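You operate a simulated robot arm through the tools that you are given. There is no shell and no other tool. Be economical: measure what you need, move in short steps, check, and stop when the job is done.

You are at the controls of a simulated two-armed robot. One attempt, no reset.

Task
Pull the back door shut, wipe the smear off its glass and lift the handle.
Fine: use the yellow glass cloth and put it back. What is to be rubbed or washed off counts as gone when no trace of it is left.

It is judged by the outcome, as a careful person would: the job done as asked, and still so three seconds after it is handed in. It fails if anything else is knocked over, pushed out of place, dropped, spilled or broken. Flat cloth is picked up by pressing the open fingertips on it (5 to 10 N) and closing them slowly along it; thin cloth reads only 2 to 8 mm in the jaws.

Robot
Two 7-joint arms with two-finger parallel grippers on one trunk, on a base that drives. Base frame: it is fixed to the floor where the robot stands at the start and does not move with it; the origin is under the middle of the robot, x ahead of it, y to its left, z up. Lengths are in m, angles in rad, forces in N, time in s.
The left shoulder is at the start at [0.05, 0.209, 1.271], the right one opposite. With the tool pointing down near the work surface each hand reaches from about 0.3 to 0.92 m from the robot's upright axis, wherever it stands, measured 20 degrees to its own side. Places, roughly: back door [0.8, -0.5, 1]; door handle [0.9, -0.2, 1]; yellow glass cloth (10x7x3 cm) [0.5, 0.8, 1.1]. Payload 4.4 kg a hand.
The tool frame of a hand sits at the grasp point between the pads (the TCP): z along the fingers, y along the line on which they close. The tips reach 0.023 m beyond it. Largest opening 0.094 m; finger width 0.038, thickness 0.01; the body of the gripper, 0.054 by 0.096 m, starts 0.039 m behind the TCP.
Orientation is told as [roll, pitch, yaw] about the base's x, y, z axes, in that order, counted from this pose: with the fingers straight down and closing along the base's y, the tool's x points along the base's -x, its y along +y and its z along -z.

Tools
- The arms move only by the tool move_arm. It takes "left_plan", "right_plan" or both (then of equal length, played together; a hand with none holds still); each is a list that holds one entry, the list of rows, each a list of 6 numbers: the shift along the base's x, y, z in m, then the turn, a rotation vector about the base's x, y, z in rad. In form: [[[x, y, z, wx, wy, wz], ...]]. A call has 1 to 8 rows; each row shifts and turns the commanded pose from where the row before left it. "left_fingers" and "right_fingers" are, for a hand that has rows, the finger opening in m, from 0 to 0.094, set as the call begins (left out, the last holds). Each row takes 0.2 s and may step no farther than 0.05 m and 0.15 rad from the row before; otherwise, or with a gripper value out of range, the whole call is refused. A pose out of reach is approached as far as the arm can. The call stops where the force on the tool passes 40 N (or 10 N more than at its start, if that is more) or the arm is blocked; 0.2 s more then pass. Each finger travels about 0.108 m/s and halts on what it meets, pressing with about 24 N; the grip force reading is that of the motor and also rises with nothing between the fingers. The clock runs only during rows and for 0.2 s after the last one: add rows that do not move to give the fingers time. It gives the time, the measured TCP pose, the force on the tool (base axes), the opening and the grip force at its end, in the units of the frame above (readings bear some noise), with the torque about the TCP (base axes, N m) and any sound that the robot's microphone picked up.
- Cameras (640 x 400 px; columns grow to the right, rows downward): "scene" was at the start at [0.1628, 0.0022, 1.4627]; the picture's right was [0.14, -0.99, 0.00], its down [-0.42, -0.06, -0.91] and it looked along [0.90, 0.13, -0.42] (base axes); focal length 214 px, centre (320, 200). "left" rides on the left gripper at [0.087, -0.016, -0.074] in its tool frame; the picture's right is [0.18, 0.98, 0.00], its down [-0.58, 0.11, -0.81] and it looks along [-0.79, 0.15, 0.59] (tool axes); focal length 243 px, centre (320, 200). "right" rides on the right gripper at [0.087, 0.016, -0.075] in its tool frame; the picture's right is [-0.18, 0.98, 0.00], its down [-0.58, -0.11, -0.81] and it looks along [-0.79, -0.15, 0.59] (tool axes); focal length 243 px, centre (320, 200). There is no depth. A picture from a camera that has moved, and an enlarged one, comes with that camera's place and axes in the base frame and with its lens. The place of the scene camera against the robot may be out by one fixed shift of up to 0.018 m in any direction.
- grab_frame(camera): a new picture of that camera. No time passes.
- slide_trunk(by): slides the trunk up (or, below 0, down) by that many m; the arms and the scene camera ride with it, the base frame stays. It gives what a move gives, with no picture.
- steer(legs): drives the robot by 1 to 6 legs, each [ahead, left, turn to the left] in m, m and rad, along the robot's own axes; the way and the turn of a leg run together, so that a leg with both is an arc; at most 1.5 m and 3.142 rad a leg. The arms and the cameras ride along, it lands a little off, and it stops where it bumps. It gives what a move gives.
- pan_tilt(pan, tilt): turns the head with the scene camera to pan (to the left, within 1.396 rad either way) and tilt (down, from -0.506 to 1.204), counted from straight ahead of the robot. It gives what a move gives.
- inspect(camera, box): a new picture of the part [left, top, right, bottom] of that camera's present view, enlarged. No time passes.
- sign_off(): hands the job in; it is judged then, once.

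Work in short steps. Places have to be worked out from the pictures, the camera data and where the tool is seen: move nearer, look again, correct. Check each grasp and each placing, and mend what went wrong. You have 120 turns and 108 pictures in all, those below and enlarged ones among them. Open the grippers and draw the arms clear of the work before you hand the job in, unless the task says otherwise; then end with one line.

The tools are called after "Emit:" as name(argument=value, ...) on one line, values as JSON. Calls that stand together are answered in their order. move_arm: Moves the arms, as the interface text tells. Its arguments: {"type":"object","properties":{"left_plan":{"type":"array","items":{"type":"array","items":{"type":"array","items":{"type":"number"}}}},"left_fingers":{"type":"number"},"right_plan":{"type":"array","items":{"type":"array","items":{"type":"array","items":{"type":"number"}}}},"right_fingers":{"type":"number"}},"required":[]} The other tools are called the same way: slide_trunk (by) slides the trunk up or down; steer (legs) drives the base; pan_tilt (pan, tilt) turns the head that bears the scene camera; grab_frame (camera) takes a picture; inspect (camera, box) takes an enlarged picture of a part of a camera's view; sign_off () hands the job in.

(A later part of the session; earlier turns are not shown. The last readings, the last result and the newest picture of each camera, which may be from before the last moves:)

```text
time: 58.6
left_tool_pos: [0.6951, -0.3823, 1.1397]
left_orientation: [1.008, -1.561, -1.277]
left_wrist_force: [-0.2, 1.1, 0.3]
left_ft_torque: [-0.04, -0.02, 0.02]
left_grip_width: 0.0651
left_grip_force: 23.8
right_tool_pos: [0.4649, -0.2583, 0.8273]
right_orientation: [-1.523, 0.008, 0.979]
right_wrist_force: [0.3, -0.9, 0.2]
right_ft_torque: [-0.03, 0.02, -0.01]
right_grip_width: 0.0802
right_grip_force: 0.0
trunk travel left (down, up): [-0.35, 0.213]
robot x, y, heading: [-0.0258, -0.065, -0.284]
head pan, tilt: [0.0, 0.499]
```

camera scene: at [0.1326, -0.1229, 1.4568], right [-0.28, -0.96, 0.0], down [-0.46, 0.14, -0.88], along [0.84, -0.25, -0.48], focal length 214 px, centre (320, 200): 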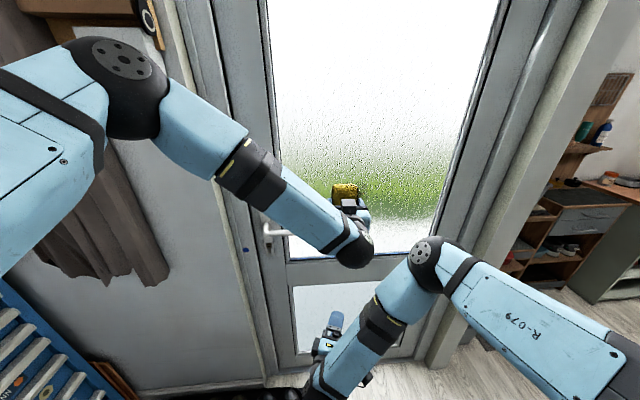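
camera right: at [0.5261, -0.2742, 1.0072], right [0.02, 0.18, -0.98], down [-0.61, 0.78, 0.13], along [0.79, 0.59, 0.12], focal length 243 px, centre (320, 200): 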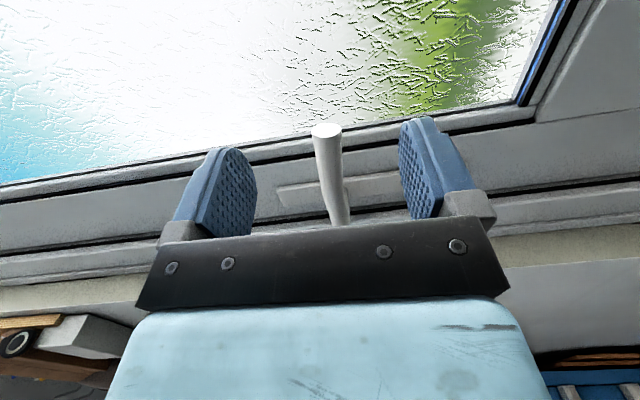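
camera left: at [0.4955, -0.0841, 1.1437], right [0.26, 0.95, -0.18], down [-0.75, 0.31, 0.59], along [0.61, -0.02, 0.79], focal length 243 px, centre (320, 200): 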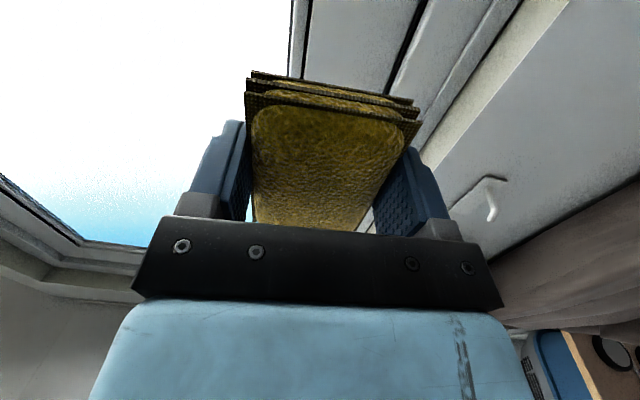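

Still free; continuing forward.

Emit:
move_arm(left_plan=[[[0.005, -0.0014, 0, 0, 0, 0], [0.005, -0.0014, 0, 0, 0, 0], [0.005, -0.0014, 0, 0, 0, 0]]])

Emit:
inspect(camera="scene", box=[260, 130, 420, 230])

```text
time: 59.4
left_tool_pos: [0.7067, -0.3863, 1.1396]
left_orientation: [0.969, -1.56, -1.241]
left_wrist_force: [-20.5, 10.1, -4.0]
left_ft_torque: [-0.18, -0.17, 0.86]
left_grip_width: 0.0655
left_grip_force: 23.5
right_tool_pos: [0.4644, -0.2569, 0.8275]
right_orientation: [-1.525, 0.008, 0.98]
right_wrist_force: [0.7, 0.4, -0.1]
right_ft_torque: [0.0, 0.01, 0.0]
right_grip_width: 0.08
right_grip_force: 0.1
trunk travel left (down, up): [-0.35, 0.213]
robot x, y, heading: [-0.0219, -0.0673, -0.285]
head pan, tilt: [0.0, 0.499]
```

```text
4.00 times, centred on (340, 180) of scene
camera zoom: at [0.1294, -0.1199, 1.4571], right [-0.28, -0.96, 0.0], down [-0.46, 0.13, -0.88], along [0.84, -0.25, -0.48], focal length 858 px, centre (240, 280)
```

zoom: 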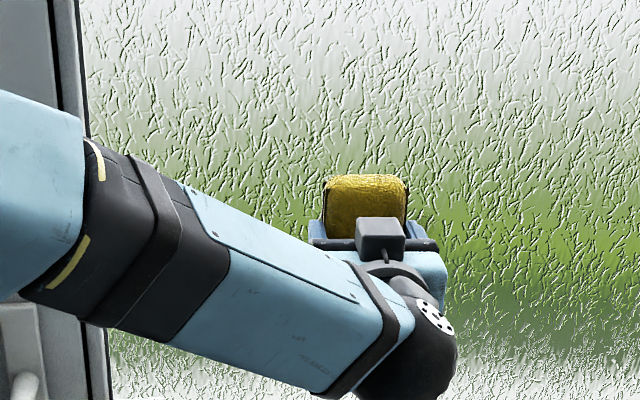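

Contact with ~23 N. I start wiping along the pane: right 5 cm, then left 10 cm, back to the middle.

Emit:
move_arm(left_plan=[[[-0.006, -0.0243, 0, 0, 0, 0], [-0.006, -0.0243, 0, 0, 0, 0], [0.006, 0.0243, 0, 0, 0, 0], [0.006, 0.0243, 0, 0, 0, 0], [0.006, 0.0243, 0, 0, 0, 0], [0.006, 0.0243, 0, 0, 0, 0]]])

Emit:
inspect(camera="scene", box=[260, 130, 420, 230])

```text
time: 60.8
left_tool_pos: [0.7175, -0.3382, 1.1416]
left_orientation: [1.279, -1.56, -1.552]
left_wrist_force: [-26.3, -1.9, -0.3]
left_ft_torque: [-0.04, 0.07, 0.65]
left_grip_width: 0.066
left_grip_force: 23.9
right_tool_pos: [0.4632, -0.2582, 0.8295]
right_orientation: [-1.527, 0.009, 0.978]
right_wrist_force: [-0.8, 0.9, -0.2]
right_ft_torque: [0.0, -0.02, -0.02]
right_grip_width: 0.08
right_grip_force: 0.0
trunk travel left (down, up): [-0.35, 0.213]
robot x, y, heading: [-0.0202, -0.0689, -0.284]
head pan, tilt: [0.0, 0.499]
```

```text
4.00 times, centred on (340, 180) of scene
camera zoom: at [0.1285, -0.1207, 1.4574], right [-0.28, -0.96, 0.0], down [-0.46, 0.13, -0.88], along [0.84, -0.25, -0.48], focal length 858 px, centre (240, 280)
```

zoom: 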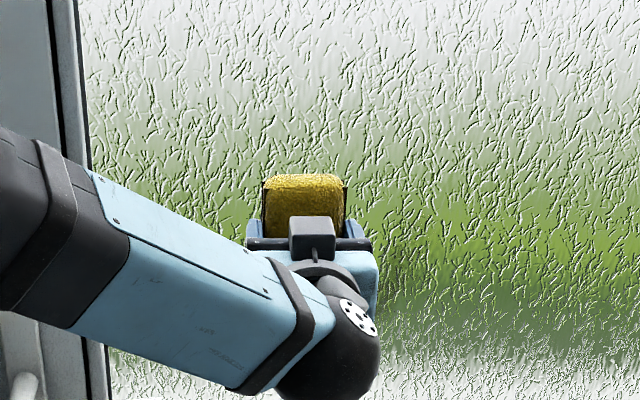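

Most is gone; a trace remains to the lower right. I wipe a lower lane.

Emit:
move_arm(left_plan=[[[0, 0, -0.035, 0, 0, 0], [-0.006, -0.0243, 0, 0, 0, 0], [-0.006, -0.0243, 0, 0, 0, 0], [-0.006, -0.0243, 0, 0, 0, 0], [-0.006, -0.0243, 0, 0, 0, 0], [-0.006, -0.0243, 0, 0, 0, 0]]])

Emit:
move_arm(left_plan=[[[0, 0, 0.025, 0, 0, 0], [0, 0, 0.03, 0, 0, 0], [0.006, 0.0243, 0, 0, 0, 0], [0.006, 0.0243, 0, 0, 0, 0], [0.006, 0.0243, 0, 0, 0, 0], [0.006, 0.0243, 0, 0, 0, 0], [0.006, 0.0243, 0, 0, 0, 0]]])

Emit:
inspect(camera="scene", box=[260, 130, 420, 230])

```text
time: 61.7
left_tool_pos: [0.7092, -0.3885, 1.1062]
left_orientation: [1.114, -1.559, -1.381]
left_wrist_force: [-6.2, -1.8, -1.5]
left_ft_torque: [0.01, -0.17, 0.11]
left_grip_width: 0.0662
left_grip_force: 23.6
right_tool_pos: [0.4647, -0.2579, 0.8272]
right_orientation: [-1.525, 0.009, 0.978]
right_wrist_force: [0.0, -0.1, 0.5]
right_ft_torque: [-0.01, 0.0, 0.02]
right_grip_width: 0.0799
right_grip_force: 0.0
trunk travel left (down, up): [-0.35, 0.213]
robot x, y, heading: [-0.0248, -0.0702, -0.28]
head pan, tilt: [0.0, 0.499]
stopped in row 4 (left hand): the force on the tool passed its limit at 49 N (the readings are from after the stop); the commanded pose is now the measured one
```

```text
time: 63.4
left_tool_pos: [0.7337, -0.2708, 1.1614]
left_orientation: [1.199, -1.561, -1.476]
left_wrist_force: [-17.5, -1.3, 6.5]
left_ft_torque: [0.16, -0.32, 0.39]
left_grip_width: 0.0658
left_grip_force: 24.2
right_tool_pos: [0.4637, -0.2582, 0.8288]
right_orientation: [-1.525, 0.009, 0.979]
right_wrist_force: [-0.8, 0.3, -1.1]
right_ft_torque: [0.02, -0.01, -0.01]
right_grip_width: 0.08
right_grip_force: 0.1
trunk travel left (down, up): [-0.35, 0.213]
robot x, y, heading: [-0.0239, -0.0665, -0.282]
head pan, tilt: [0.0, 0.499]
stopped in row 7 (left hand): the force on the tool passed its limit at 52 N (the readings are from after the stop); the commanded pose is now the measured one
```

```text
4.00 times, centred on (340, 180) of scene
camera zoom: at [0.1287, -0.1193, 1.4575], right [-0.28, -0.96, 0.0], down [-0.46, 0.13, -0.88], along [0.84, -0.25, -0.48], focal length 858 px, centre (240, 280)
```

zoom: 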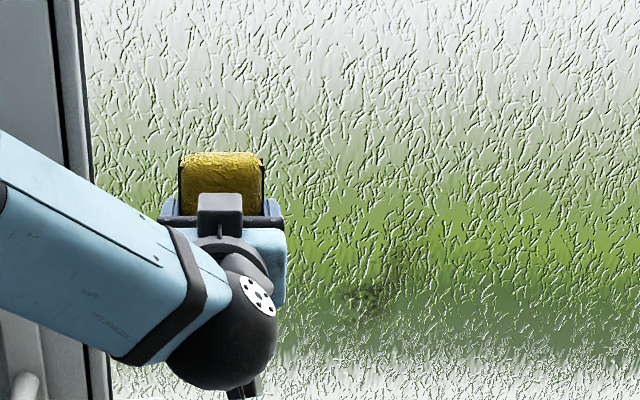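

Remaining trace is lower, near [0.737, -0.415, 1.08]. I ease off, move over it, press again and wipe there.

Emit:
move_arm(left_plan=[[[-0.015, 0.0035, 0, 0, 0, 0], [-0.0095, -0.041, -0.015, 0, 0, 0], [-0.0095, -0.041, -0.015, 0, 0, 0], [-0.0095, -0.041, -0.02, 0, 0, 0], [-0.0095, -0.041, -0.02, 0, 0, 0], [0.01, -0.0025, 0, 0, 0, 0], [0.006, -0.0015, 0, 0, 0, 0]]])

```text
time: 65.0
left_tool_pos: [0.6975, -0.4356, 1.0898]
left_orientation: [1.012, -1.561, -1.282]
left_wrist_force: [-11.5, 6.7, 1.4]
left_ft_torque: [-0.07, -0.27, 0.51]
left_grip_width: 0.066
left_grip_force: 24.2
right_tool_pos: [0.4631, -0.2581, 0.8275]
right_orientation: [-1.526, 0.008, 0.979]
right_wrist_force: [0.0, 0.4, 0.6]
right_ft_torque: [-0.01, -0.02, 0.0]
right_grip_width: 0.08
right_grip_force: 0.0
trunk travel left (down, up): [-0.35, 0.213]
robot x, y, heading: [-0.0252, -0.0663, -0.286]
head pan, tilt: [0.0, 0.499]
```

Contact at 13 N. I stroke left, down, and back right over the trace.

Emit:
move_arm(left_plan=[[[0.0055, 0.0243, 0, 0, 0, 0], [0.0055, 0.0243, 0, 0, 0, 0], [0.0055, 0.0243, 0, 0, 0, 0], [0, 0, -0.025, 0, 0, 0], [-0.0055, -0.0243, 0, 0, 0, 0], [-0.0055, -0.0243, 0, 0, 0, 0], [-0.0055, -0.0243, 0, 0, 0, 0], [-0.0055, -0.0243, 0, 0, 0, 0]]])

Emit:
move_arm(left_plan=[[[0, 0, 0.03, 0, 0, 0], [0, 0, 0.03, 0, 0, 0], [0, 0, 0.03, 0, 0, 0], [0.0055, 0.0243, 0, 0, 0, 0], [0, 0, -0.03, 0, 0, 0], [0, 0, -0.03, 0, 0, 0], [0.0055, 0.0243, 0, 0, 0, 0], [0, 0, 0.03, 0, 0, 0]]])

Emit:
inspect(camera="scene", box=[260, 130, 420, 230])

```text
time: 66.0
left_tool_pos: [0.7139, -0.3627, 1.0684]
left_orientation: [1.626, -1.561, -1.884]
left_wrist_force: [-14.1, 10.1, 4.7]
left_ft_torque: [0.16, -0.05, 0.85]
left_grip_width: 0.0663
left_grip_force: 24.2
right_tool_pos: [0.4634, -0.2564, 0.8275]
right_orientation: [-1.525, 0.011, 0.98]
right_wrist_force: [-0.6, 0.1, -0.3]
right_ft_torque: [0.04, -0.01, -0.02]
right_grip_width: 0.0799
right_grip_force: 0.1
trunk travel left (down, up): [-0.35, 0.213]
robot x, y, heading: [-0.0232, -0.0682, -0.279]
head pan, tilt: [0.0, 0.499]
stopped in row 5 (left hand): the force on the tool passed its limit at 62 N (the readings are from after the stop); the commanded pose is now the measured one
```

```text
time: 66.4
left_tool_pos: [0.7149, -0.3645, 1.0731]
left_orientation: [0.6, -1.553, -0.861]
left_wrist_force: [-2.4, 1.7, 0.5]
left_ft_torque: [-0.09, -0.14, 0.05]
left_grip_width: 0.066
left_grip_force: 24.3
right_tool_pos: [0.4644, -0.2563, 0.8274]
right_orientation: [-1.523, 0.01, 0.982]
right_wrist_force: [-0.6, -0.7, 0.5]
right_ft_torque: [0.01, -0.01, 0.0]
right_grip_width: 0.0799
right_grip_force: 0.1
trunk travel left (down, up): [-0.35, 0.213]
robot x, y, heading: [-0.0253, -0.0648, -0.279]
head pan, tilt: [0.0, 0.499]
stopped in row 1 (left hand): the force on the tool passed its limit at 47 N (the readings are from after the stop); the commanded pose is now the measured one
```

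```text
4.00 times, centred on (340, 180) of scene
camera zoom: at [0.1308, -0.1205, 1.4569], right [-0.28, -0.96, 0.0], down [-0.46, 0.13, -0.88], along [0.84, -0.25, -0.48], focal length 858 px, centre (240, 280)
```

zoom: 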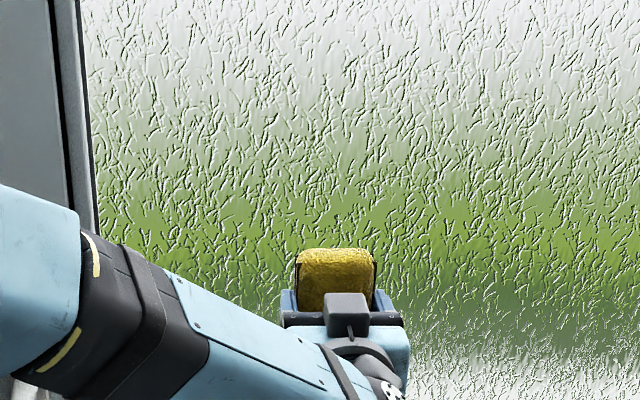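

The visible part looks clean. I make a slower stroke right and back at this height, then draw off to inspect.

Emit:
move_arm(left_plan=[[[-0.0035, -0.015, 0, 0, 0, 0], [-0.0035, -0.015, 0, 0, 0, 0], [-0.0035, -0.015, 0, 0, 0, 0], [-0.0035, -0.015, 0, 0, 0, 0], [-0.0035, -0.015, 0, 0, 0, 0], [0.0, 0, 0.015, 0, 0, 0], [0.0035, 0.015, 0, 0, 0, 0], [0.0035, 0.015, 0, 0, 0, 0]]])

Emit:
move_arm(left_plan=[[[-0.03, 0.007, 0, 0, 0, 0], [-0.03, 0.03, 0, 0, 0, 0], [-0.01, 0.045, 0, 0, 0, 0], [0, 0.045, 0, 0, 0, 0], [0, 0.045, 0, 0, 0, 0]]])

Emit:
inspect(camera="scene", box=[280, 130, 440, 230])

```text
time: 68.2
left_tool_pos: [0.7044, -0.4104, 1.0878]
left_orientation: [0.605, -1.553, -0.869]
left_wrist_force: [-0.9, 0.6, -0.1]
left_ft_torque: [-0.01, -0.09, 0.07]
left_grip_width: 0.0658
left_grip_force: 23.9
right_tool_pos: [0.464, -0.2583, 0.8276]
right_orientation: [-1.524, 0.009, 0.98]
right_wrist_force: [0.5, 0.1, 0.2]
right_ft_torque: [0.01, -0.01, 0.01]
right_grip_width: 0.0803
right_grip_force: 0.0
trunk travel left (down, up): [-0.35, 0.213]
robot x, y, heading: [-0.0242, -0.0654, -0.283]
head pan, tilt: [0.0, 0.499]
```

```text
time: 69.4
left_tool_pos: [0.6322, -0.2367, 1.0877]
left_orientation: [0.587, -1.553, -0.848]
left_wrist_force: [0.5, -1.2, 0.0]
left_ft_torque: [0.0, -0.03, -0.03]
left_grip_width: 0.0657
left_grip_force: 23.6
right_tool_pos: [0.4645, -0.2572, 0.8276]
right_orientation: [-1.525, 0.011, 0.98]
right_wrist_force: [-0.7, -0.3, 0.6]
right_ft_torque: [0.02, 0.0, -0.04]
right_grip_width: 0.0798
right_grip_force: 0.0
trunk travel left (down, up): [-0.35, 0.213]
robot x, y, heading: [-0.0261, -0.0669, -0.286]
head pan, tilt: [0.0, 0.499]
```

```text
4.00 times, centred on (360, 180) of scene
camera zoom: at [0.1309, -0.1199, 1.457], right [-0.28, -0.96, 0.0], down [-0.46, 0.13, -0.88], along [0.84, -0.25, -0.48], focal length 858 px, centre (160, 280)
```

zoom: 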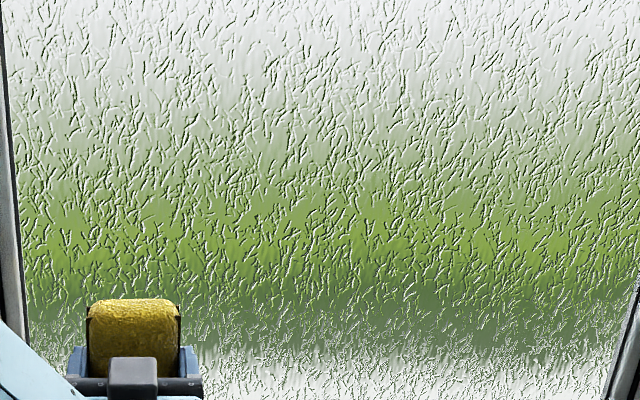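

It looks clean; I zoom in hard to be sure no trace is left, and check the rest of the pane.

Emit:
inspect(camera="scene", box=[325, 170, 389, 210])

Emit:
grab_frame(camera="scene")

```text
10.00 times, centred on (357, 190) of scene
camera zoom: at [0.1309, -0.1199, 1.457], right [-0.28, -0.96, 0.0], down [-0.46, 0.13, -0.88], along [0.84, -0.25, -0.48], focal length 2145 px, centre (-50, 300)
```

zoom: 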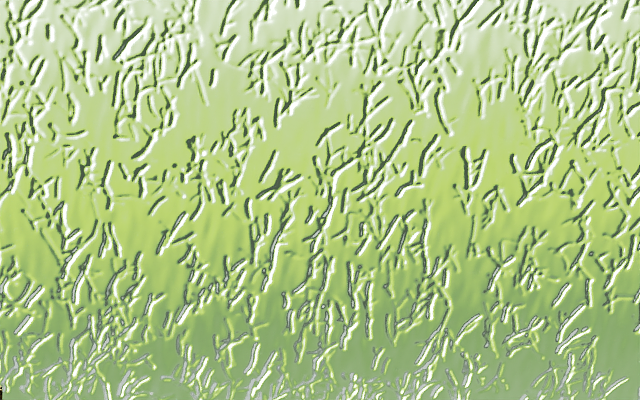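

```text
43 pictures are left
camera scene: at [0.1309, -0.1199, 1.457], right [-0.28, -0.96, 0.0], down [-0.46, 0.13, -0.88], along [0.84, -0.25, -0.48], focal length 214 px, centre (320, 200)
```

scene: 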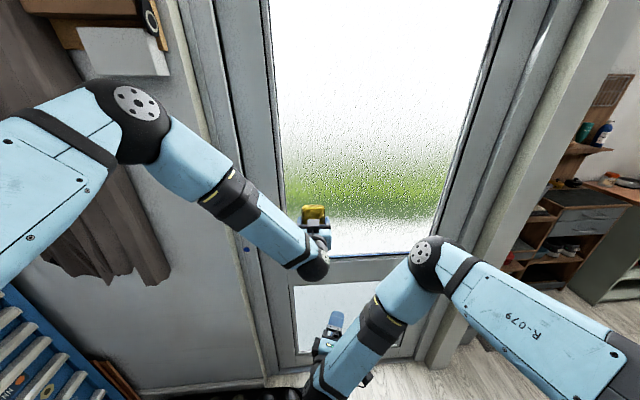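

The pane is clean. Now I'll lift the handle with the right hand from here: move the left hand (with cloth) up and left, bring the right hand up below lever height and close its fingers.

Emit:
move_arm(left_plan=[[[-0.02, 0.03, 0.03, 0, 0, 0], [-0.02, 0.03, 0.03, 0, 0, 0], [-0.02, 0.03, 0.03, 0, 0, 0], [0, 0.035, 0.03, 0, 0, 0], [0, 0.045, 0.02, 0, 0, 0], [0, 0.045, 0.02, 0, 0, 0]]])

Emit:
move_arm(right_plan=[[[0.02, 0, 0.035, 0, 0, 0.05], [0.02, 0, 0.035, 0, 0, 0.05], [0.02, 0.0, 0.035, 0, 0, 0.05], [0.02, 0.0, 0.03, 0, 0, 0.05]]], right_fingers=0.0)

Emit:
grab_frame(camera="right")

Emit:
grab_frame(camera="scene")

```text
time: 70.8
left_tool_pos: [0.5602, -0.0445, 1.2646]
left_orientation: [0.421, -1.549, -0.676]
left_wrist_force: [0.1, -0.1, -0.4]
left_ft_torque: [-0.03, 0.01, -0.02]
left_grip_width: 0.0656
left_grip_force: 24.1
left hand out of reach, approached as far as the arm can: row 5, 6
right_tool_pos: [0.465, -0.2561, 0.8275]
right_orientation: [-1.526, 0.01, 0.98]
right_wrist_force: [-0.3, -0.2, 0.0]
right_ft_torque: [0.01, 0.05, -0.03]
right_grip_width: 0.0802
right_grip_force: 0.0
trunk travel left (down, up): [-0.35, 0.213]
robot x, y, heading: [-0.0222, -0.064, -0.285]
head pan, tilt: [0.0, 0.499]
```

```text
time: 71.8
left_tool_pos: [0.5612, -0.0475, 1.2643]
left_orientation: [0.472, -1.548, -0.726]
left_wrist_force: [0.4, 0.6, -1.2]
left_ft_torque: [0.0, 0.01, 0.03]
left_grip_width: 0.0654
left_grip_force: 24.1
right_tool_pos: [0.545, -0.2571, 0.9633]
right_orientation: [-1.522, 0.012, 1.179]
right_wrist_force: [0.3, -0.1, 0.2]
right_ft_torque: [-0.02, 0.0, 0.0]
right_grip_width: 0.0
right_grip_force: 23.3
trunk travel left (down, up): [-0.35, 0.213]
robot x, y, heading: [-0.0268, -0.0626, -0.29]
head pan, tilt: [0.0, 0.499]
```

```text
42 pictures are left
camera right: at [0.4421, -0.309, 0.9513], right [0.02, 0.18, -0.98], down [-0.52, 0.84, 0.14], along [0.86, 0.51, 0.11], focal length 243 px, centre (320, 200)
```

right: 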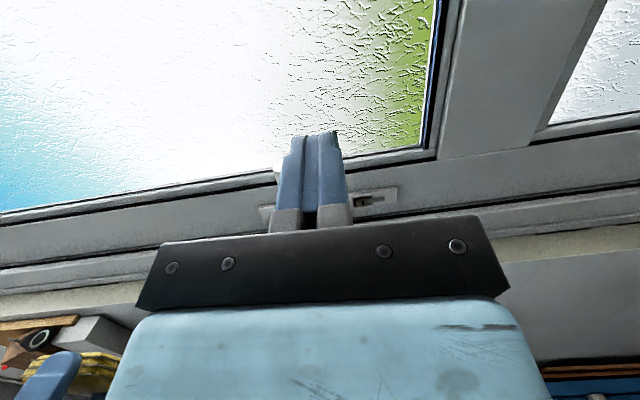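

```text
41 pictures are left
camera scene: at [0.1312, -0.1202, 1.4568], right [-0.28, -0.96, 0.0], down [-0.46, 0.13, -0.88], along [0.84, -0.25, -0.48], focal length 214 px, centre (320, 200)
```

scene: 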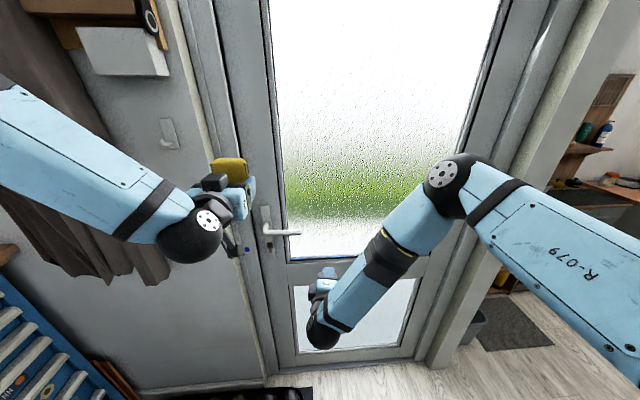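

I move the closed right fingers forward to just beneath the lever's outer part.

Emit:
move_arm(right_plan=[[[0.036, 0.015, 0.003, 0, 0, 0], [0.036, 0.015, 0.003, 0, 0, 0], [0.036, 0.015, 0.003, 0, 0, 0], [0.03, 0.012, 0, 0, 0, 0]]])

Emit:
grab_frame(camera="right")

Emit:
inspect(camera="scene", box=[220, 180, 380, 280])

```text
time: 72.8
left_tool_pos: [0.562, -0.046, 1.2642]
left_orientation: [0.437, -1.545, -0.694]
left_wrist_force: [-0.2, 0.3, -0.2]
left_ft_torque: [0.0, -0.02, -0.03]
left_grip_width: 0.0654
left_grip_force: 24.0
right_tool_pos: [0.6851, -0.199, 0.9712]
right_orientation: [-1.524, 0.011, 1.179]
right_wrist_force: [0.5, -0.2, -0.4]
right_ft_torque: [0.0, 0.01, 0.0]
right_grip_width: 0.0
right_grip_force: 25.0
trunk travel left (down, up): [-0.35, 0.213]
robot x, y, heading: [-0.0256, -0.0662, -0.284]
head pan, tilt: [0.0, 0.499]
```

```text
40 pictures are left
camera right: at [0.5816, -0.2513, 0.9593], right [0.02, 0.18, -0.98], down [-0.52, 0.84, 0.14], along [0.86, 0.51, 0.11], focal length 243 px, centre (320, 200)
```

right: 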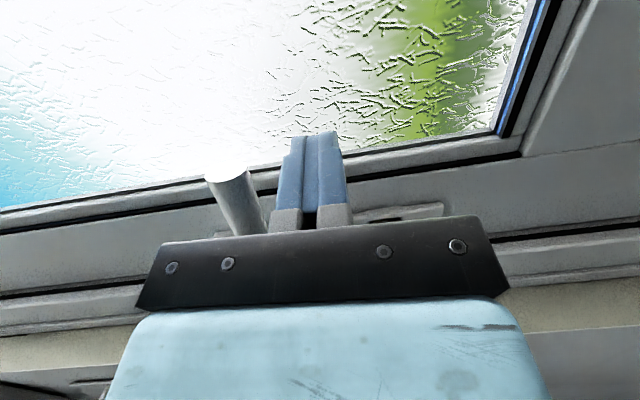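

```text
4.00 times, centred on (300, 230) of scene
camera zoom: at [0.1323, -0.1201, 1.4568], right [-0.28, -0.96, 0.0], down [-0.46, 0.13, -0.88], along [0.84, -0.25, -0.48], focal length 858 px, centre (400, 80)
```

zoom: 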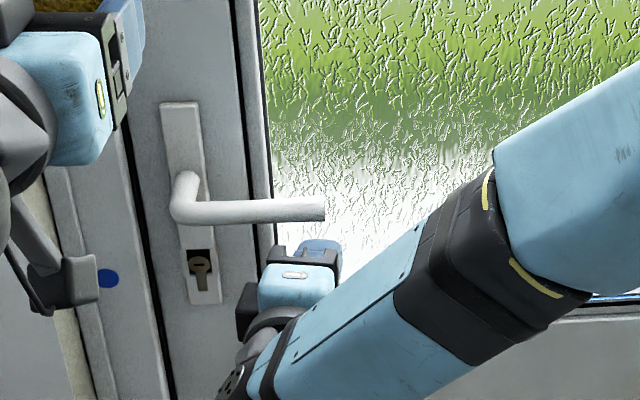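

The fingers are under the lever near its tip; I shift 2.5 cm toward the pivot so they don't slip off as it swings, then push up.

Emit:
move_arm(right_plan=[[[0.006, 0.025, 0, 0, 0, 0], [0, 0, 0.01, 0, 0, 0], [0, 0, 0.01, 0, 0, 0]]])

Emit:
move_arm(right_plan=[[[0, 0, 0.01, 0, 0, 0], [0, 0, 0.01, 0, 0, 0], [0, 0.001, 0.01, 0, 0, 0]]])

Emit:
inspect(camera="scene", box=[220, 180, 380, 280])

```text
time: 73.6
left_tool_pos: [0.5625, -0.0472, 1.2653]
left_orientation: [0.466, -1.547, -0.72]
left_wrist_force: [0.5, 0.2, 0.2]
left_ft_torque: [-0.01, 0.0, -0.03]
left_grip_width: 0.0656
left_grip_force: 23.2
right_tool_pos: [0.6897, -0.1755, 0.9912]
right_orientation: [-1.524, 0.011, 1.181]
right_wrist_force: [0.1, -1.1, 0.5]
right_ft_torque: [0.02, -0.02, -0.01]
right_grip_width: 0.0002
right_grip_force: 23.8
trunk travel left (down, up): [-0.35, 0.213]
robot x, y, heading: [-0.0228, -0.068, -0.286]
head pan, tilt: [0.0, 0.499]
```

```text
time: 74.4
left_tool_pos: [0.5628, -0.0484, 1.2633]
left_orientation: [0.457, -1.544, -0.71]
left_wrist_force: [-0.4, -0.3, -0.4]
left_ft_torque: [0.01, 0.0, 0.0]
left_grip_width: 0.0654
left_grip_force: 24.1
right_tool_pos: [0.6896, -0.1755, 1.0186]
right_orientation: [-1.519, 0.01, 1.18]
right_wrist_force: [-4.6, -3.6, -11.6]
right_ft_torque: [-0.19, 0.06, 0.05]
right_grip_width: 0.0
right_grip_force: 24.0
trunk travel left (down, up): [-0.35, 0.213]
robot x, y, heading: [-0.0283, -0.0666, -0.281]
head pan, tilt: [0.0, 0.499]
```

```text
4.00 times, centred on (300, 230) of scene
camera zoom: at [0.1327, -0.1211, 1.4565], right [-0.28, -0.96, 0.0], down [-0.46, 0.13, -0.88], along [0.84, -0.25, -0.48], focal length 858 px, centre (400, 80)
```

zoom: 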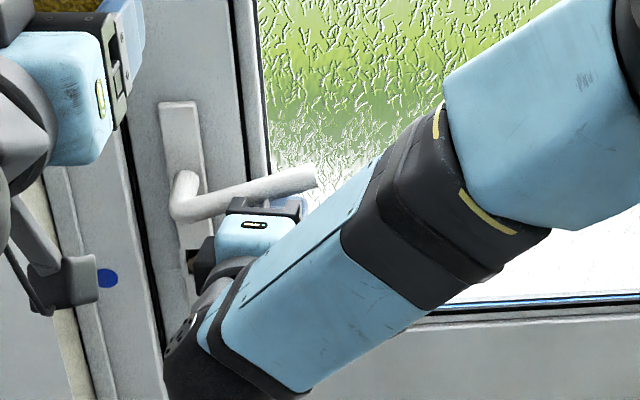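

The lever rises against its spring. I keep pushing up until its stop.

Emit:
move_arm(right_plan=[[[0, 0.001, 0.01, 0, 0, 0], [0, 0.001, 0.01, 0, 0, 0], [0, 0.002, 0.01, 0, 0, 0]]])

Emit:
inspect(camera="scene", box=[220, 180, 380, 280])

```text
time: 75.2
left_tool_pos: [0.5609, -0.0469, 1.2653]
left_orientation: [0.464, -1.547, -0.721]
left_wrist_force: [0.6, -0.1, -0.8]
left_ft_torque: [-0.01, 0.01, 0.0]
left_grip_width: 0.0653
left_grip_force: 24.2
right_tool_pos: [0.6902, -0.1708, 1.0511]
right_orientation: [-1.525, 0.011, 1.177]
right_wrist_force: [-0.9, -0.3, -0.7]
right_ft_torque: [-0.01, 0.02, 0.0]
right_grip_width: 0.0
right_grip_force: 24.3
trunk travel left (down, up): [-0.35, 0.213]
robot x, y, heading: [-0.0233, -0.0685, -0.284]
head pan, tilt: [0.0, 0.499]
```

```text
4.00 times, centred on (300, 230) of scene
camera zoom: at [0.1316, -0.1203, 1.4569], right [-0.28, -0.96, 0.0], down [-0.46, 0.13, -0.88], along [0.84, -0.25, -0.48], focal length 858 px, centre (400, 80)
```

zoom: 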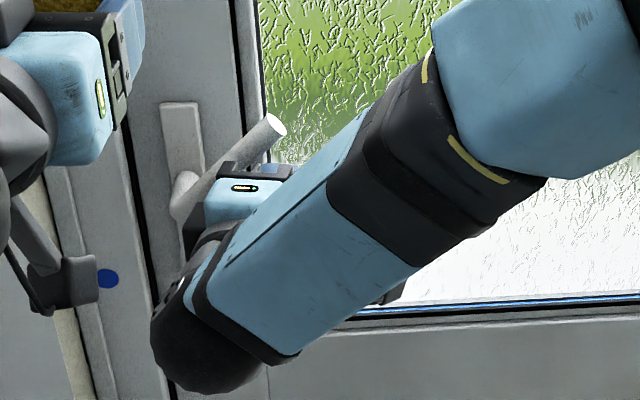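

The force vanished and the lever is ~45° up, apparently snapped over. I nudge a bit more to feel for its end stop.

Emit:
move_arm(right_plan=[[[0, 0.001, 0.006, 0, 0, 0], [0, 0.001, 0.006, 0, 0, 0]]])

Emit:
inspect(camera="scene", box=[220, 180, 380, 280])

```text
time: 75.8
left_tool_pos: [0.5615, -0.0483, 1.2642]
left_orientation: [0.471, -1.548, -0.729]
left_wrist_force: [0.4, 0.3, -0.6]
left_ft_torque: [-0.01, -0.03, 0.03]
left_grip_width: 0.0654
left_grip_force: 24.3
right_tool_pos: [0.6884, -0.1696, 1.0594]
right_orientation: [-1.518, 0.012, 1.179]
right_wrist_force: [-8.5, -5.1, -17.4]
right_ft_torque: [-0.22, 0.05, 0.08]
right_grip_width: 0.0
right_grip_force: 24.2
trunk travel left (down, up): [-0.35, 0.213]
robot x, y, heading: [-0.0292, -0.0637, -0.282]
head pan, tilt: [0.0, 0.499]
```

```text
4.00 times, centred on (300, 230) of scene
camera zoom: at [0.1326, -0.1219, 1.4563], right [-0.28, -0.96, 0.0], down [-0.46, 0.13, -0.88], along [0.84, -0.25, -0.48], focal length 858 px, centre (400, 80)
```

zoom: 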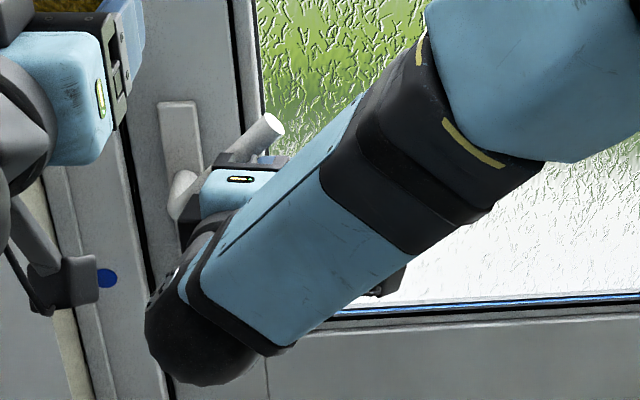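

That is the end stop. I lower the hand straight down away from the lever and retreat, checking that it stays up.

Emit:
move_arm(right_plan=[[[0, 0, -0.02, 0, 0, 0], [0, 0, -0.03, 0, 0, 0], [0, -0.005, -0.03, 0, 0, 0], [-0.03, -0.01, -0.01, 0, 0, 0], [-0.04, -0.015, 0, 0, 0, 0], [-0.04, -0.015, 0, 0, 0, 0]]])

Emit:
inspect(camera="scene", box=[220, 180, 380, 280])

```text
time: 77.2
left_tool_pos: [0.5617, -0.0474, 1.2661]
left_orientation: [0.497, -1.546, -0.753]
left_wrist_force: [0.6, -0.9, 0.3]
left_ft_torque: [-0.01, 0.04, 0.03]
left_grip_width: 0.0654
left_grip_force: 24.1
right_tool_pos: [0.5781, -0.2149, 0.9736]
right_orientation: [-1.525, 0.01, 1.181]
right_wrist_force: [0.0, 0.5, 0.2]
right_ft_torque: [-0.03, 0.02, 0.02]
right_grip_width: 0.0001
right_grip_force: 24.3
trunk travel left (down, up): [-0.35, 0.213]
robot x, y, heading: [-0.0255, -0.069, -0.283]
head pan, tilt: [0.0, 0.499]
```

```text
4.00 times, centred on (300, 230) of scene
camera zoom: at [0.1312, -0.1213, 1.4569], right [-0.28, -0.96, 0.0], down [-0.46, 0.13, -0.88], along [0.84, -0.25, -0.48], focal length 858 px, centre (400, 80)
```

zoom: 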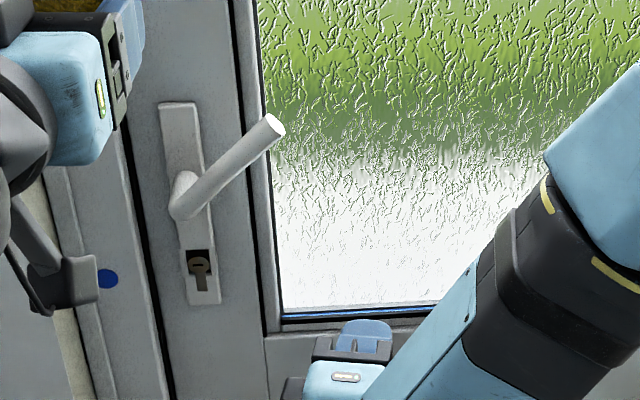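

The lever stays up and the door is shut. Next, return the cloth: retract the right hand, turn the base back and drive left.

Emit:
move_arm(right_plan=[[[-0.035, -0.015, -0.01, 0, 0, 0], [-0.035, -0.015, -0.01, 0, 0, 0], [-0.035, -0.01, -0.02, 0, 0, 0]]])

Emit:
steer(legs=[[0, 0, 0.283], [0.04, 0.28, 0]])

Emit:
grab_frame(camera="scene")

```text
time: 78.0
left_tool_pos: [0.5612, -0.0459, 1.265]
left_orientation: [0.47, -1.549, -0.724]
left_wrist_force: [-0.1, -0.3, -0.4]
left_ft_torque: [0.01, 0.0, 0.0]
left_grip_width: 0.0653
left_grip_force: 24.1
right_tool_pos: [0.4742, -0.2473, 0.938]
right_orientation: [-1.521, 0.011, 1.174]
right_wrist_force: [0.0, 0.5, 0.6]
right_ft_torque: [0.01, 0.01, 0.02]
right_grip_width: 0.0001
right_grip_force: 24.1
right hand out of reach, approached as far as the arm can: row 3
trunk travel left (down, up): [-0.35, 0.213]
robot x, y, heading: [-0.0226, -0.067, -0.282]
head pan, tilt: [0.0, 0.499]
```

```text
time: 82.0
left_tool_pos: [0.5731, 0.3978, 1.2653]
left_orientation: [0.471, -1.547, -0.444]
left_wrist_force: [-0.6, 0.4, -0.8]
left_ft_torque: [0.02, -0.03, -0.01]
left_grip_width: 0.0652
left_grip_force: 24.3
right_tool_pos: [0.545, 0.1806, 0.9377]
right_orientation: [-1.521, 0.01, 1.458]
right_wrist_force: [-0.5, -0.3, -0.5]
right_ft_torque: [0.01, -0.01, 0.02]
right_grip_width: 0.0
right_grip_force: 24.2
trunk travel left (down, up): [-0.35, 0.213]
robot x, y, heading: [0.018, 0.2191, 0.004]
head pan, tilt: [0.0, 0.499]
```

```text
34 pictures are left
camera scene: at [0.178, 0.2056, 1.4568], right [0.0, -1.0, 0.0], down [-0.48, 0.0, -0.88], along [0.88, 0.0, -0.48], focal length 214 px, centre (320, 200)
```

scene: 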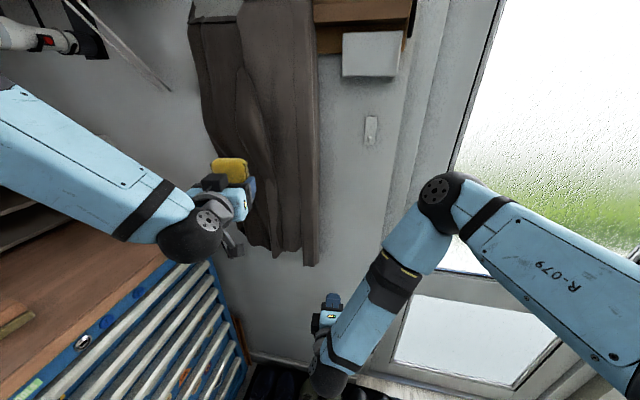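

Back at the pickup stance. I turn the left hand down again.

Emit:
move_arm(left_plan=[[[-0.015, 0, 0, 0, 0.1406, 0], [-0.015, 0, 0, 0, 0.1406, 0], [-0.01, 0, 0, 0, 0.1406, 0], [0, 0, 0, 0, 0.1406, 0], [0, 0, 0, 0, 0.1406, 0], [0, 0, 0, 0, 0.1406, 0]]])

Emit:
move_arm(left_plan=[[[0, 0, 0, 0, 0.1406, 0], [0, 0, 0, 0, 0.1406, 0], [0, 0, 0, 0, 0.1406, 0], [0, 0, 0, 0, 0.1406, 0], [0, 0, 0, 0, 0.1406, 0], [0, 0, 0, 0, 0, -0.02]]])

Emit:
grab_frame(camera="left")

```text
time: 83.4
left_tool_pos: [0.5344, 0.3981, 1.2646]
left_orientation: [0.035, -0.702, -0.015]
left_wrist_force: [0.2, 0.0, -0.8]
left_ft_torque: [-0.02, 0.03, 0.0]
left_grip_width: 0.0653
left_grip_force: 24.0
right_tool_pos: [0.5453, 0.1828, 0.9387]
right_orientation: [-1.518, 0.011, 1.458]
right_wrist_force: [-0.6, 0.7, 0.0]
right_ft_torque: [0.01, 0.02, 0.04]
right_grip_width: 0.0001
right_grip_force: 24.1
trunk travel left (down, up): [-0.35, 0.213]
robot x, y, heading: [0.0138, 0.2166, 0.001]
head pan, tilt: [0.0, 0.499]
```

```text
time: 84.8
left_tool_pos: [0.5331, 0.3984, 1.2652]
left_orientation: [0.027, 0.001, -0.029]
left_wrist_force: [0.0, 0.0, -1.7]
left_ft_torque: [0.02, -0.01, -0.01]
left_grip_width: 0.0651
left_grip_force: 23.6
right_tool_pos: [0.5456, 0.1827, 0.9374]
right_orientation: [-1.52, 0.011, 1.459]
right_wrist_force: [0.2, 0.3, 0.3]
right_ft_torque: [0.01, -0.01, 0.0]
right_grip_width: 0.0
right_grip_force: 23.4
trunk travel left (down, up): [-0.35, 0.213]
robot x, y, heading: [0.0144, 0.2143, 0.004]
head pan, tilt: [0.0, 0.499]
```

```text
33 pictures are left
camera left: at [0.4446, 0.3842, 1.3395], right [-0.15, 0.99, 0.03], down [0.58, 0.07, 0.81], along [0.8, 0.14, -0.59], focal length 243 px, centre (320, 200)
```

left: 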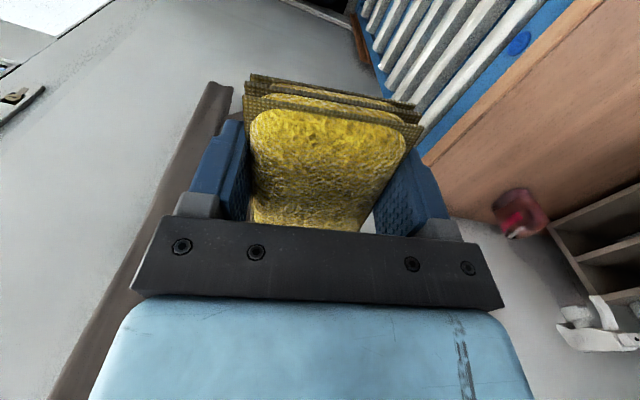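

The cloth is still seated in the grip. I carry it back above its place.

Emit:
move_arm(left_plan=[[[0, 0.047, -0.005, -0.02, 0, 0], [0, 0.047, -0.005, 0, 0, 0], [0, 0.047, -0.005, 0, 0, 0], [0, 0.047, -0.005, 0, 0, 0], [0, 0.047, -0.005, 0, 0, 0], [0, 0.047, -0.005, 0, 0, -0.075], [0, 0.047, -0.005, 0, 0, -0.075], [0, 0.047, -0.005, 0, 0, -0.075]]])

Emit:
pan_tilt(pan=0.75, tilt=0.6)

Emit:
grab_frame(camera="scene")

```text
time: 86.6
left_tool_pos: [0.5324, 0.7762, 1.2236]
left_orientation: [0.006, -0.003, -0.257]
left_wrist_force: [-0.2, 0.0, -0.2]
left_ft_torque: [0.03, 0.02, 0.05]
left_grip_width: 0.0653
left_grip_force: 24.5
right_tool_pos: [0.5455, 0.1825, 0.9385]
right_orientation: [-1.519, 0.01, 1.459]
right_wrist_force: [-0.7, -0.1, 0.4]
right_ft_torque: [-0.01, 0.01, -0.06]
right_grip_width: 0.0
right_grip_force: 23.9
trunk travel left (down, up): [-0.35, 0.213]
robot x, y, heading: [0.0184, 0.2189, 0.001]
head pan, tilt: [0.0, 0.499]
```

```text
time: 87.7
left_tool_pos: [0.5329, 0.7747, 1.2244]
left_orientation: [0.008, -0.001, -0.255]
left_wrist_force: [0.2, 0.1, -0.5]
left_ft_torque: [0.0, -0.01, -0.02]
left_grip_width: 0.0651
left_grip_force: 23.8
right_tool_pos: [0.5463, 0.183, 0.9382]
right_orientation: [-1.521, 0.01, 1.459]
right_wrist_force: [-0.5, 0.7, -0.1]
right_ft_torque: [0.03, 0.0, -0.01]
right_grip_width: 0.0
right_grip_force: 23.8
trunk travel left (down, up): [-0.35, 0.213]
robot x, y, heading: [0.0152, 0.218, 0.002]
head pan, tilt: [0.75, 0.6]
```

```text
32 pictures are left
camera scene: at [0.1517, 0.2658, 1.4478], right [0.68, -0.73, 0.0], down [-0.41, -0.39, -0.83], along [0.6, 0.56, -0.56], focal length 214 px, centre (320, 200)
```

scene: 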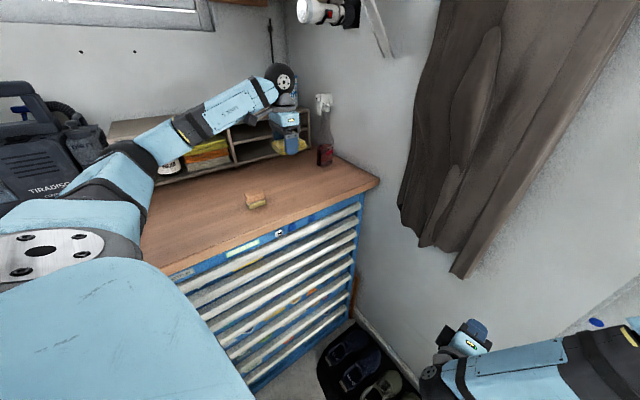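

Over its place. I lower toward the pickup height of 1.077, with small final steps.

Emit:
move_arm(left_plan=[[[0.001, 0.001, -0.04, 0, 0, 0], [0.001, 0.001, -0.04, 0, 0, 0], [0.001, 0.001, -0.04, 0, 0, 0], [0, 0.001, -0.017, 0, 0, 0]]])

Emit:
move_arm(left_plan=[[[0, 0, -0.005, 0, 0, 0], [0, 0, -0.005, 0, 0, 0]]])

Emit:
inspect(camera="scene", box=[260, 150, 340, 200])

```text
time: 88.7
left_tool_pos: [0.5362, 0.7777, 1.0878]
left_orientation: [0.008, -0.003, -0.255]
left_wrist_force: [0.2, 0.1, -0.3]
left_ft_torque: [0.0, 0.0, 0.02]
left_grip_width: 0.0653
left_grip_force: 23.3
right_tool_pos: [0.5455, 0.1812, 0.9395]
right_orientation: [-1.52, 0.012, 1.46]
right_wrist_force: [-0.7, -0.1, 0.3]
right_ft_torque: [-0.03, -0.03, 0.0]
right_grip_width: 0.0001
right_grip_force: 23.9
trunk travel left (down, up): [-0.35, 0.213]
robot x, y, heading: [0.0169, 0.2166, -0.003]
head pan, tilt: [0.75, 0.6]
```

```text
time: 89.3
left_tool_pos: [0.5356, 0.7778, 1.0767]
left_orientation: [0.009, -0.001, -0.255]
left_wrist_force: [-0.7, -0.6, -0.3]
left_ft_torque: [0.0, -0.03, 0.0]
left_grip_width: 0.0654
left_grip_force: 24.1
right_tool_pos: [0.5462, 0.1813, 0.9384]
right_orientation: [-1.52, 0.009, 1.459]
right_wrist_force: [0.4, 0.0, -0.1]
right_ft_torque: [-0.01, -0.04, 0.0]
right_grip_width: 0.0
right_grip_force: 23.9
trunk travel left (down, up): [-0.35, 0.213]
robot x, y, heading: [0.0148, 0.2172, -0.0]
head pan, tilt: [0.75, 0.6]
```

```text
8.00 times, centred on (300, 175) of scene
camera zoom: at [0.1517, 0.266, 1.4477], right [0.68, -0.73, 0.0], down [-0.41, -0.39, -0.82], along [0.6, 0.56, -0.57], focal length 1716 px, centre (480, 400)
```

zoom: 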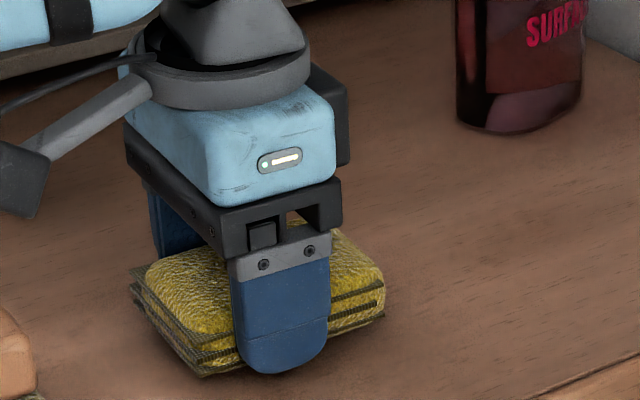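

No contact yet (the cloth slid a little into the grip while wiping). I lower in 2 mm steps until it touches.

Emit:
move_arm(left_plan=[[[0, 0, -0.002, 0, 0, 0], [0, 0, -0.002, 0, 0, 0]]])

Emit:
move_arm(left_plan=[[[0, 0, -0.002, 0, 0, 0], [0, 0, -0.002, 0, 0, 0]]])

```text
time: 89.9
left_tool_pos: [0.5356, 0.7775, 1.0737]
left_orientation: [0.007, -0.002, -0.255]
left_wrist_force: [-0.2, 0.3, -0.7]
left_ft_torque: [-0.02, -0.04, 0.01]
left_grip_width: 0.0653
left_grip_force: 24.0
right_tool_pos: [0.5454, 0.1818, 0.9376]
right_orientation: [-1.519, 0.011, 1.46]
right_wrist_force: [0.7, 0.2, 0.3]
right_ft_torque: [0.04, -0.01, 0.01]
right_grip_width: 0.0
right_grip_force: 23.7
trunk travel left (down, up): [-0.35, 0.213]
robot x, y, heading: [0.0171, 0.2157, 0.002]
head pan, tilt: [0.75, 0.6]
```

```text
time: 90.5
left_tool_pos: [0.5354, 0.7779, 1.0712]
left_orientation: [0.01, -0.005, -0.255]
left_wrist_force: [2.0, 0.6, 10.6]
left_ft_torque: [-0.24, 0.42, -0.04]
left_grip_width: 0.0655
left_grip_force: 24.2
right_tool_pos: [0.5454, 0.1816, 0.9393]
right_orientation: [-1.519, 0.009, 1.459]
right_wrist_force: [-0.4, 1.0, 0.2]
right_ft_torque: [-0.01, 0.01, -0.04]
right_grip_width: 0.0
right_grip_force: 23.9
trunk travel left (down, up): [-0.35, 0.213]
robot x, y, heading: [0.0135, 0.2173, -0.002]
head pan, tilt: [0.75, 0.6]
```

The cloth rests on the bench (10 N). I ease up 1 mm, open, and lift straight out.

Emit:
move_arm(left_plan=[[[0, 0, 0.001, 0, 0, 0], [0, 0, 0, 0, 0, 0], [0, 0, 0, 0, 0, 0]]], left_fingers=0.094)

Emit:
move_arm(left_plan=[[[0, 0, 0.02, 0, 0, 0], [0, 0, 0.03, 0, 0, 0], [0, 0, 0.045, 0, 0, 0], [0, 0, 0.045, 0, 0, 0]]])

Emit:
inspect(camera="scene", box=[220, 120, 380, 220])

Emit:
grab_frame(camera="left")

```text
time: 91.3
left_tool_pos: [0.5357, 0.7781, 1.0707]
left_orientation: [0.008, -0.002, -0.255]
left_wrist_force: [0.0, 0.6, -0.2]
left_ft_torque: [0.0, 0.0, 0.05]
left_grip_width: 0.0938
left_grip_force: 0.0
right_tool_pos: [0.546, 0.1817, 0.9374]
right_orientation: [-1.52, 0.01, 1.461]
right_wrist_force: [-0.6, -0.2, 0.6]
right_ft_torque: [-0.02, -0.01, -0.04]
right_grip_width: 0.0
right_grip_force: 24.5
trunk travel left (down, up): [-0.35, 0.213]
robot x, y, heading: [0.0149, 0.2169, -0.001]
head pan, tilt: [0.75, 0.6]
```

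```text
time: 92.3
left_tool_pos: [0.5362, 0.7776, 1.2107]
left_orientation: [0.009, -0.003, -0.253]
left_wrist_force: [-0.4, -0.2, 0.5]
left_ft_torque: [0.02, -0.05, -0.01]
left_grip_width: 0.0941
left_grip_force: 0.1
right_tool_pos: [0.5463, 0.1824, 0.9371]
right_orientation: [-1.521, 0.011, 1.46]
right_wrist_force: [0.5, -0.3, 0.2]
right_ft_torque: [0.02, 0.0, -0.03]
right_grip_width: 0.0002
right_grip_force: 23.4
trunk travel left (down, up): [-0.35, 0.213]
robot x, y, heading: [0.0198, 0.2204, -0.002]
head pan, tilt: [0.75, 0.6]
```

```text
4.00 times, centred on (300, 170) of scene
camera zoom: at [0.1516, 0.2652, 1.4477], right [0.68, -0.73, 0.0], down [-0.41, -0.39, -0.83], along [0.6, 0.56, -0.56], focal length 858 px, centre (400, 320)
```

zoom: 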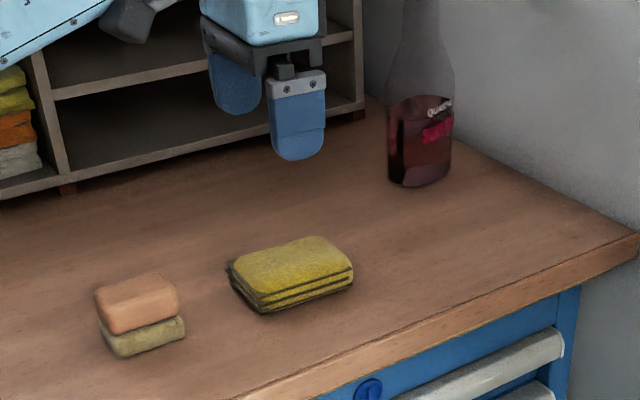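

```text
29 pictures are left
camera left: at [0.4471, 0.785, 1.2862], right [0.07, 1.0, 0.01], down [0.59, -0.05, 0.81], along [0.81, -0.05, -0.59], focal length 243 px, centre (320, 200)
```

left: 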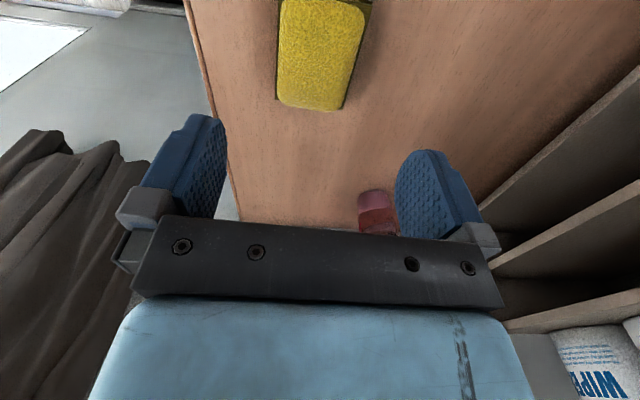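

Cloth is back in its place. I draw the left arm clear, open the right gripper, and take a final look at the door.

Emit:
move_arm(left_plan=[[[0, -0.04, 0.03, 0, 0, 0.08], [0, -0.045, 0.02, 0, 0, 0.08], [0, -0.045, 0.02, 0, 0, 0.08], [0, -0.045, 0, 0, 0, 0], [0, -0.045, 0, 0, 0, 0], [0, -0.045, 0, 0, 0, 0], [0, -0.045, 0, 0, 0, 0]]], right_plan=[[[0, 0, 0, 0, 0, 0], [0, 0, 0, 0, 0, 0], [0, 0, 0, 0, 0, 0], [0, 0, 0, 0, 0, 0], [0, 0, 0, 0, 0, 0], [0, 0, 0, 0, 0, 0], [0, 0, 0, 0, 0, 0]]], right_fingers=0.09)

Emit:
pan_tilt(pan=-0.5, tilt=0.4)

Emit:
grab_frame(camera="scene")

Emit:
inspect(camera="scene", box=[240, 110, 480, 260])

```text
time: 93.9
left_tool_pos: [0.5368, 0.4661, 1.2815]
left_orientation: [0.008, -0.002, -0.014]
left_wrist_force: [0.6, -0.1, 0.2]
left_ft_torque: [0.02, 0.0, 0.01]
left_grip_width: 0.094
left_grip_force: 0.0
right_tool_pos: [0.5456, 0.181, 0.9372]
right_orientation: [-1.522, 0.009, 1.459]
right_wrist_force: [-0.1, -0.9, -0.2]
right_ft_torque: [0.0, 0.02, -0.01]
right_grip_width: 0.0899
right_grip_force: 0.0
trunk travel left (down, up): [-0.35, 0.213]
robot x, y, heading: [0.0134, 0.2196, 0.001]
head pan, tilt: [0.75, 0.6]
```

```text
time: 95.3
left_tool_pos: [0.5365, 0.4687, 1.2816]
left_orientation: [0.006, -0.002, -0.017]
left_wrist_force: [0.2, 0.8, 0.6]
left_ft_torque: [0.0, 0.02, 0.0]
left_grip_width: 0.0939
left_grip_force: 0.1
right_tool_pos: [0.5442, 0.1821, 0.9388]
right_orientation: [-1.521, 0.011, 1.46]
right_wrist_force: [-0.1, 0.3, 0.2]
right_ft_torque: [0.03, 0.0, -0.03]
right_grip_width: 0.0901
right_grip_force: 0.2
trunk travel left (down, up): [-0.35, 0.213]
robot x, y, heading: [0.0182, 0.2168, -0.004]
head pan, tilt: [-0.499, 0.4]
```

```text
28 pictures are left
camera scene: at [0.1684, 0.1613, 1.466], right [-0.48, -0.88, 0.0], down [-0.34, 0.19, -0.92], along [0.81, -0.44, -0.39], focal length 214 px, centre (320, 200)
```

scene: 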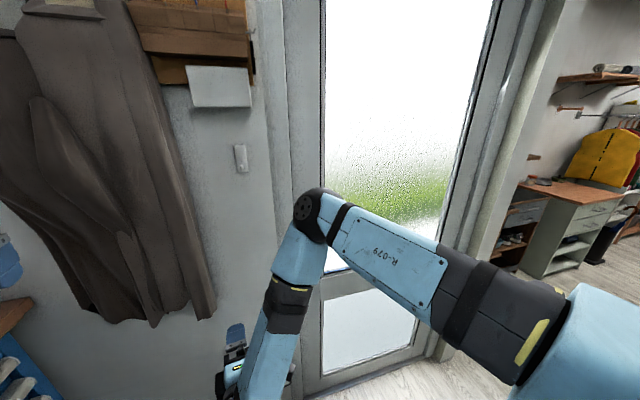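

```text
2.67 times, centred on (360, 185) of scene
camera zoom: at [0.1684, 0.1613, 1.466], right [-0.48, -0.88, 0.0], down [-0.34, 0.19, -0.92], along [0.81, -0.44, -0.39], focal length 572 px, centre (213, 240)
```

zoom: 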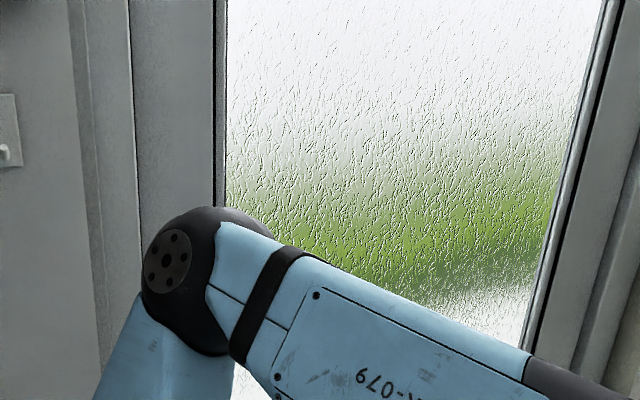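

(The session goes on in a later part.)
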